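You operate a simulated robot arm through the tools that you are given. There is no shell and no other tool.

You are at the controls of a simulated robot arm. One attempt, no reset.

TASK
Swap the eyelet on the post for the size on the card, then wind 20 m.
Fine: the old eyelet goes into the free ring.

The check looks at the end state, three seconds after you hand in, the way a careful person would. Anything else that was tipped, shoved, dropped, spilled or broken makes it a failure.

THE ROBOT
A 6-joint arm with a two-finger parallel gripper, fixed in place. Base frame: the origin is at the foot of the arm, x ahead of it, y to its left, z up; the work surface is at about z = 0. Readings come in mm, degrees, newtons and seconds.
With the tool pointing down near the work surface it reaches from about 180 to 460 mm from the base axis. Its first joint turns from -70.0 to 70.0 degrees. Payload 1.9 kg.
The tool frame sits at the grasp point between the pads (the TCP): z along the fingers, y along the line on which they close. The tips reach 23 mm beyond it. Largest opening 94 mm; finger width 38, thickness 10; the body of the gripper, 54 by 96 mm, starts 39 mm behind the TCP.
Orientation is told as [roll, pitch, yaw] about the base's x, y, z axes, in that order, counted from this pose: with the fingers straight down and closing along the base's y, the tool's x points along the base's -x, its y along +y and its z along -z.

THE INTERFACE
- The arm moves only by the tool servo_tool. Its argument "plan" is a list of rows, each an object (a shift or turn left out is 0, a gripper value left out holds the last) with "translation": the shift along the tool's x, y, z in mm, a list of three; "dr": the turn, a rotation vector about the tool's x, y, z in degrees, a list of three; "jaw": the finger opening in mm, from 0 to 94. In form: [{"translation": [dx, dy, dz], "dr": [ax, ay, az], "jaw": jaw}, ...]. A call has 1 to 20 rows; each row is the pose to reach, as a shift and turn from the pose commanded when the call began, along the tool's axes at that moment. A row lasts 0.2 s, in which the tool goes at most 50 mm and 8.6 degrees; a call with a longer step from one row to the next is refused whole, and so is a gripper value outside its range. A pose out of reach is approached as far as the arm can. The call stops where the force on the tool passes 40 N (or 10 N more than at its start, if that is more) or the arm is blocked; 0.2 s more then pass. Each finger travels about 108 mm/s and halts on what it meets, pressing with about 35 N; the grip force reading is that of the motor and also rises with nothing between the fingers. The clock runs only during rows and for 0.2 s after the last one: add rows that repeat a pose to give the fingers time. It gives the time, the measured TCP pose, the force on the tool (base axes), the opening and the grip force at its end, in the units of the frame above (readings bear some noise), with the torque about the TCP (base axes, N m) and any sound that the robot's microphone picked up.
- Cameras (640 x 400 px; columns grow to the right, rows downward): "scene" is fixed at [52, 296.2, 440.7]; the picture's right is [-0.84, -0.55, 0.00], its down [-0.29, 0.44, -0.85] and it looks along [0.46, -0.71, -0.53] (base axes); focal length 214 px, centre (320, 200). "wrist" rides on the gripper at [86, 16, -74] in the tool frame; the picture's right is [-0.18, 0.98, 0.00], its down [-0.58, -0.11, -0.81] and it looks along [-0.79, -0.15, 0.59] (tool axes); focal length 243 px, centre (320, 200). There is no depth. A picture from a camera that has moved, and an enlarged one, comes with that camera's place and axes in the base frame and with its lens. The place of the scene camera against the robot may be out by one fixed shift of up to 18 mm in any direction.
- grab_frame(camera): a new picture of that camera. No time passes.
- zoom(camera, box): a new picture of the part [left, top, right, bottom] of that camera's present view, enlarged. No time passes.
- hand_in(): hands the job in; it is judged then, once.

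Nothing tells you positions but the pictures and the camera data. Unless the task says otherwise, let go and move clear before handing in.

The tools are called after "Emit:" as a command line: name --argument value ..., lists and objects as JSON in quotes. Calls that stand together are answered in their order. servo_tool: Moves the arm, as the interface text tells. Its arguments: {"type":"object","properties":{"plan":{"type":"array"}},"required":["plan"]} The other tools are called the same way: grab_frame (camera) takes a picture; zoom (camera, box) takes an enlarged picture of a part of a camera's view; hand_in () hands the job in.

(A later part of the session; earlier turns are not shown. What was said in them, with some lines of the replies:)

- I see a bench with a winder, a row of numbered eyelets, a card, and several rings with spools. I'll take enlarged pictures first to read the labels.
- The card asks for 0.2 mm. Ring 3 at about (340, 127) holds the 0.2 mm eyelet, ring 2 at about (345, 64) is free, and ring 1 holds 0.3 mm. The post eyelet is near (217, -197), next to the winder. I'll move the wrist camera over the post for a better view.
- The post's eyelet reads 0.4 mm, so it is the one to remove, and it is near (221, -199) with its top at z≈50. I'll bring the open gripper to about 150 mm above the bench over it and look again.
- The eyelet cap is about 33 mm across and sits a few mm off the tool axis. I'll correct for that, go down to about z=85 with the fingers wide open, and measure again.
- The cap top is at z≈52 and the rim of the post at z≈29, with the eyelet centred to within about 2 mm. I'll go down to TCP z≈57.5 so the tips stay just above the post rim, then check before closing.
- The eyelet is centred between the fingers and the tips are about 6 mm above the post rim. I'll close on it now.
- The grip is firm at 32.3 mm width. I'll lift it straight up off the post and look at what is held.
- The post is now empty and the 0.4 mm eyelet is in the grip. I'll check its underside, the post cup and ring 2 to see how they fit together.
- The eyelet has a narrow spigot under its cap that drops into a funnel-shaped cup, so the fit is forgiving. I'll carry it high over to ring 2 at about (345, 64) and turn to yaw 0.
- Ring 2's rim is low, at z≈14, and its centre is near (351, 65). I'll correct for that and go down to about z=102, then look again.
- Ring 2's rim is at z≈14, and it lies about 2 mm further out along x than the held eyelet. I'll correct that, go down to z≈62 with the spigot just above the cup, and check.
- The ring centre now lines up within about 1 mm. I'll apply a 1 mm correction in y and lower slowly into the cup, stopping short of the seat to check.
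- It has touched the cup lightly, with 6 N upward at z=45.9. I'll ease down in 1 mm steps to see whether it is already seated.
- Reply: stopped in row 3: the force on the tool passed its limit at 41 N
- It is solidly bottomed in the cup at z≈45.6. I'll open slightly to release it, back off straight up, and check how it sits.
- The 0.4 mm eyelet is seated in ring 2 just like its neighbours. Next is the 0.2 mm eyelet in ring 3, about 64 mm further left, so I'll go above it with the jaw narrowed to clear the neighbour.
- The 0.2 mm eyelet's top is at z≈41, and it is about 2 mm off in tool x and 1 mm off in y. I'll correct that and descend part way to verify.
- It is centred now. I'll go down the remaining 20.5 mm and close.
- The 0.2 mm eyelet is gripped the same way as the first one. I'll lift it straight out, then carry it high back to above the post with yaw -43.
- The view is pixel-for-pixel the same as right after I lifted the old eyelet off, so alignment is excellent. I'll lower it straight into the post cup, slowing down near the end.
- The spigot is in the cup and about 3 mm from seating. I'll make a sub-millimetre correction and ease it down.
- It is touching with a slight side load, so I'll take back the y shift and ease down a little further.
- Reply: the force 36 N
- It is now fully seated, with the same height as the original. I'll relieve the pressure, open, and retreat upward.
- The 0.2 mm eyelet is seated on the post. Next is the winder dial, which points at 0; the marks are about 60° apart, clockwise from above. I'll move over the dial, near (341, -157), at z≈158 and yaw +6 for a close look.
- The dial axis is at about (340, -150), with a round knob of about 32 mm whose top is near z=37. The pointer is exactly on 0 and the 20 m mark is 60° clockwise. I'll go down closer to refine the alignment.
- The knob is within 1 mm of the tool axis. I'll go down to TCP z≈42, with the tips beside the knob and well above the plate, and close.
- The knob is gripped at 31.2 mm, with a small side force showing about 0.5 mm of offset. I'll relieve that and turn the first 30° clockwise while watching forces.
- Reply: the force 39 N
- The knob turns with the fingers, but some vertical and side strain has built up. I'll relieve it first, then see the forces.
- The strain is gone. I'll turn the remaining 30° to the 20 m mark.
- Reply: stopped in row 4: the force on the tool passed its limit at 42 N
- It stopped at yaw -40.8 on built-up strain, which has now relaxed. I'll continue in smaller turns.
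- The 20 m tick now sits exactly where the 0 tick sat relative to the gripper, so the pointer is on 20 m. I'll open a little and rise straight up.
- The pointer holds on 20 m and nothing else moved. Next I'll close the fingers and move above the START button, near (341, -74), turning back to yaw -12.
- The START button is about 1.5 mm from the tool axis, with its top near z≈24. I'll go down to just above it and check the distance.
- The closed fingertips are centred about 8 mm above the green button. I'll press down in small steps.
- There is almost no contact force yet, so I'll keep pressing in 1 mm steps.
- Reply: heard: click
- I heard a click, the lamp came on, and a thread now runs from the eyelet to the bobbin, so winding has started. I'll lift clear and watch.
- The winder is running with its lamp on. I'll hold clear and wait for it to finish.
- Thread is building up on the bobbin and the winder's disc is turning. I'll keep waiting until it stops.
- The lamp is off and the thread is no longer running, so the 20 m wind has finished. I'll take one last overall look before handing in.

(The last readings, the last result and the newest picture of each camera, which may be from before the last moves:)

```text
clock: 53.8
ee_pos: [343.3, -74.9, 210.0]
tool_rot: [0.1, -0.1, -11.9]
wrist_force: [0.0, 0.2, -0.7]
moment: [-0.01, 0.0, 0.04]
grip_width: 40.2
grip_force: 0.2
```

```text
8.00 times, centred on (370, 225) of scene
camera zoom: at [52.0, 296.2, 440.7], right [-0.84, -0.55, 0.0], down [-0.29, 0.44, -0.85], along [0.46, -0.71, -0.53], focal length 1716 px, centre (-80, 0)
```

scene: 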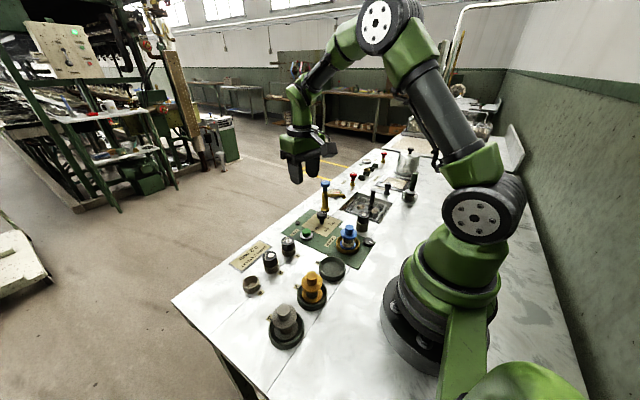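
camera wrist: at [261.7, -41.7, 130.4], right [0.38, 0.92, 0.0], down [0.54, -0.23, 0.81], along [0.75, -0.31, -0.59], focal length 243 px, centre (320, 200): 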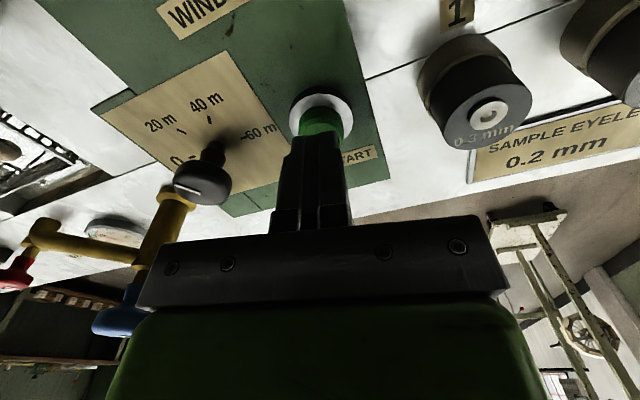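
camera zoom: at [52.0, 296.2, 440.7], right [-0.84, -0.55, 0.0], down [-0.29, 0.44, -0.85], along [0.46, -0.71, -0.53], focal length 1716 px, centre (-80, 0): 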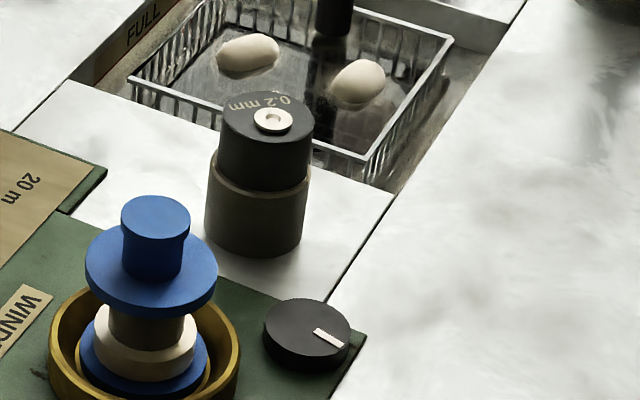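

The 0.2 mm eyelet is on the post, and the old 0.4 mm one is in ring 2, the ring that was free. The bobbin is wound with the dial at 20 m and the winder has stopped; nothing else looks disturbed. The gripper is empty and clear, so I'm handing in.

Emit:
hand_in

```text
The job is handed in.
```

The eyelets are swapped and the 20 m wind is done; I've handed the job in, and no verdict has come back yet.

- **Eyelets:** the 0.2 mm eyelet from ring 3, the size on the card, is seated on the post. The old 0.4 mm one is in ring 2, which was the free ring. Ring 3 is now empty.
- **Winding:** I set the winder dial to 20 m and pressed START. The lamp came on, thread built up on the blue bobbin, and the lamp went out by itself a few seconds later. The dial is still at 20 m.
- **Surroundings:** in the final pictures nothing else looks moved, tipped or spilled. One turn of the dial stopped when the force passed the 40 N limit; I finished it in smaller steps. The gripper is empty and clear of the bench.
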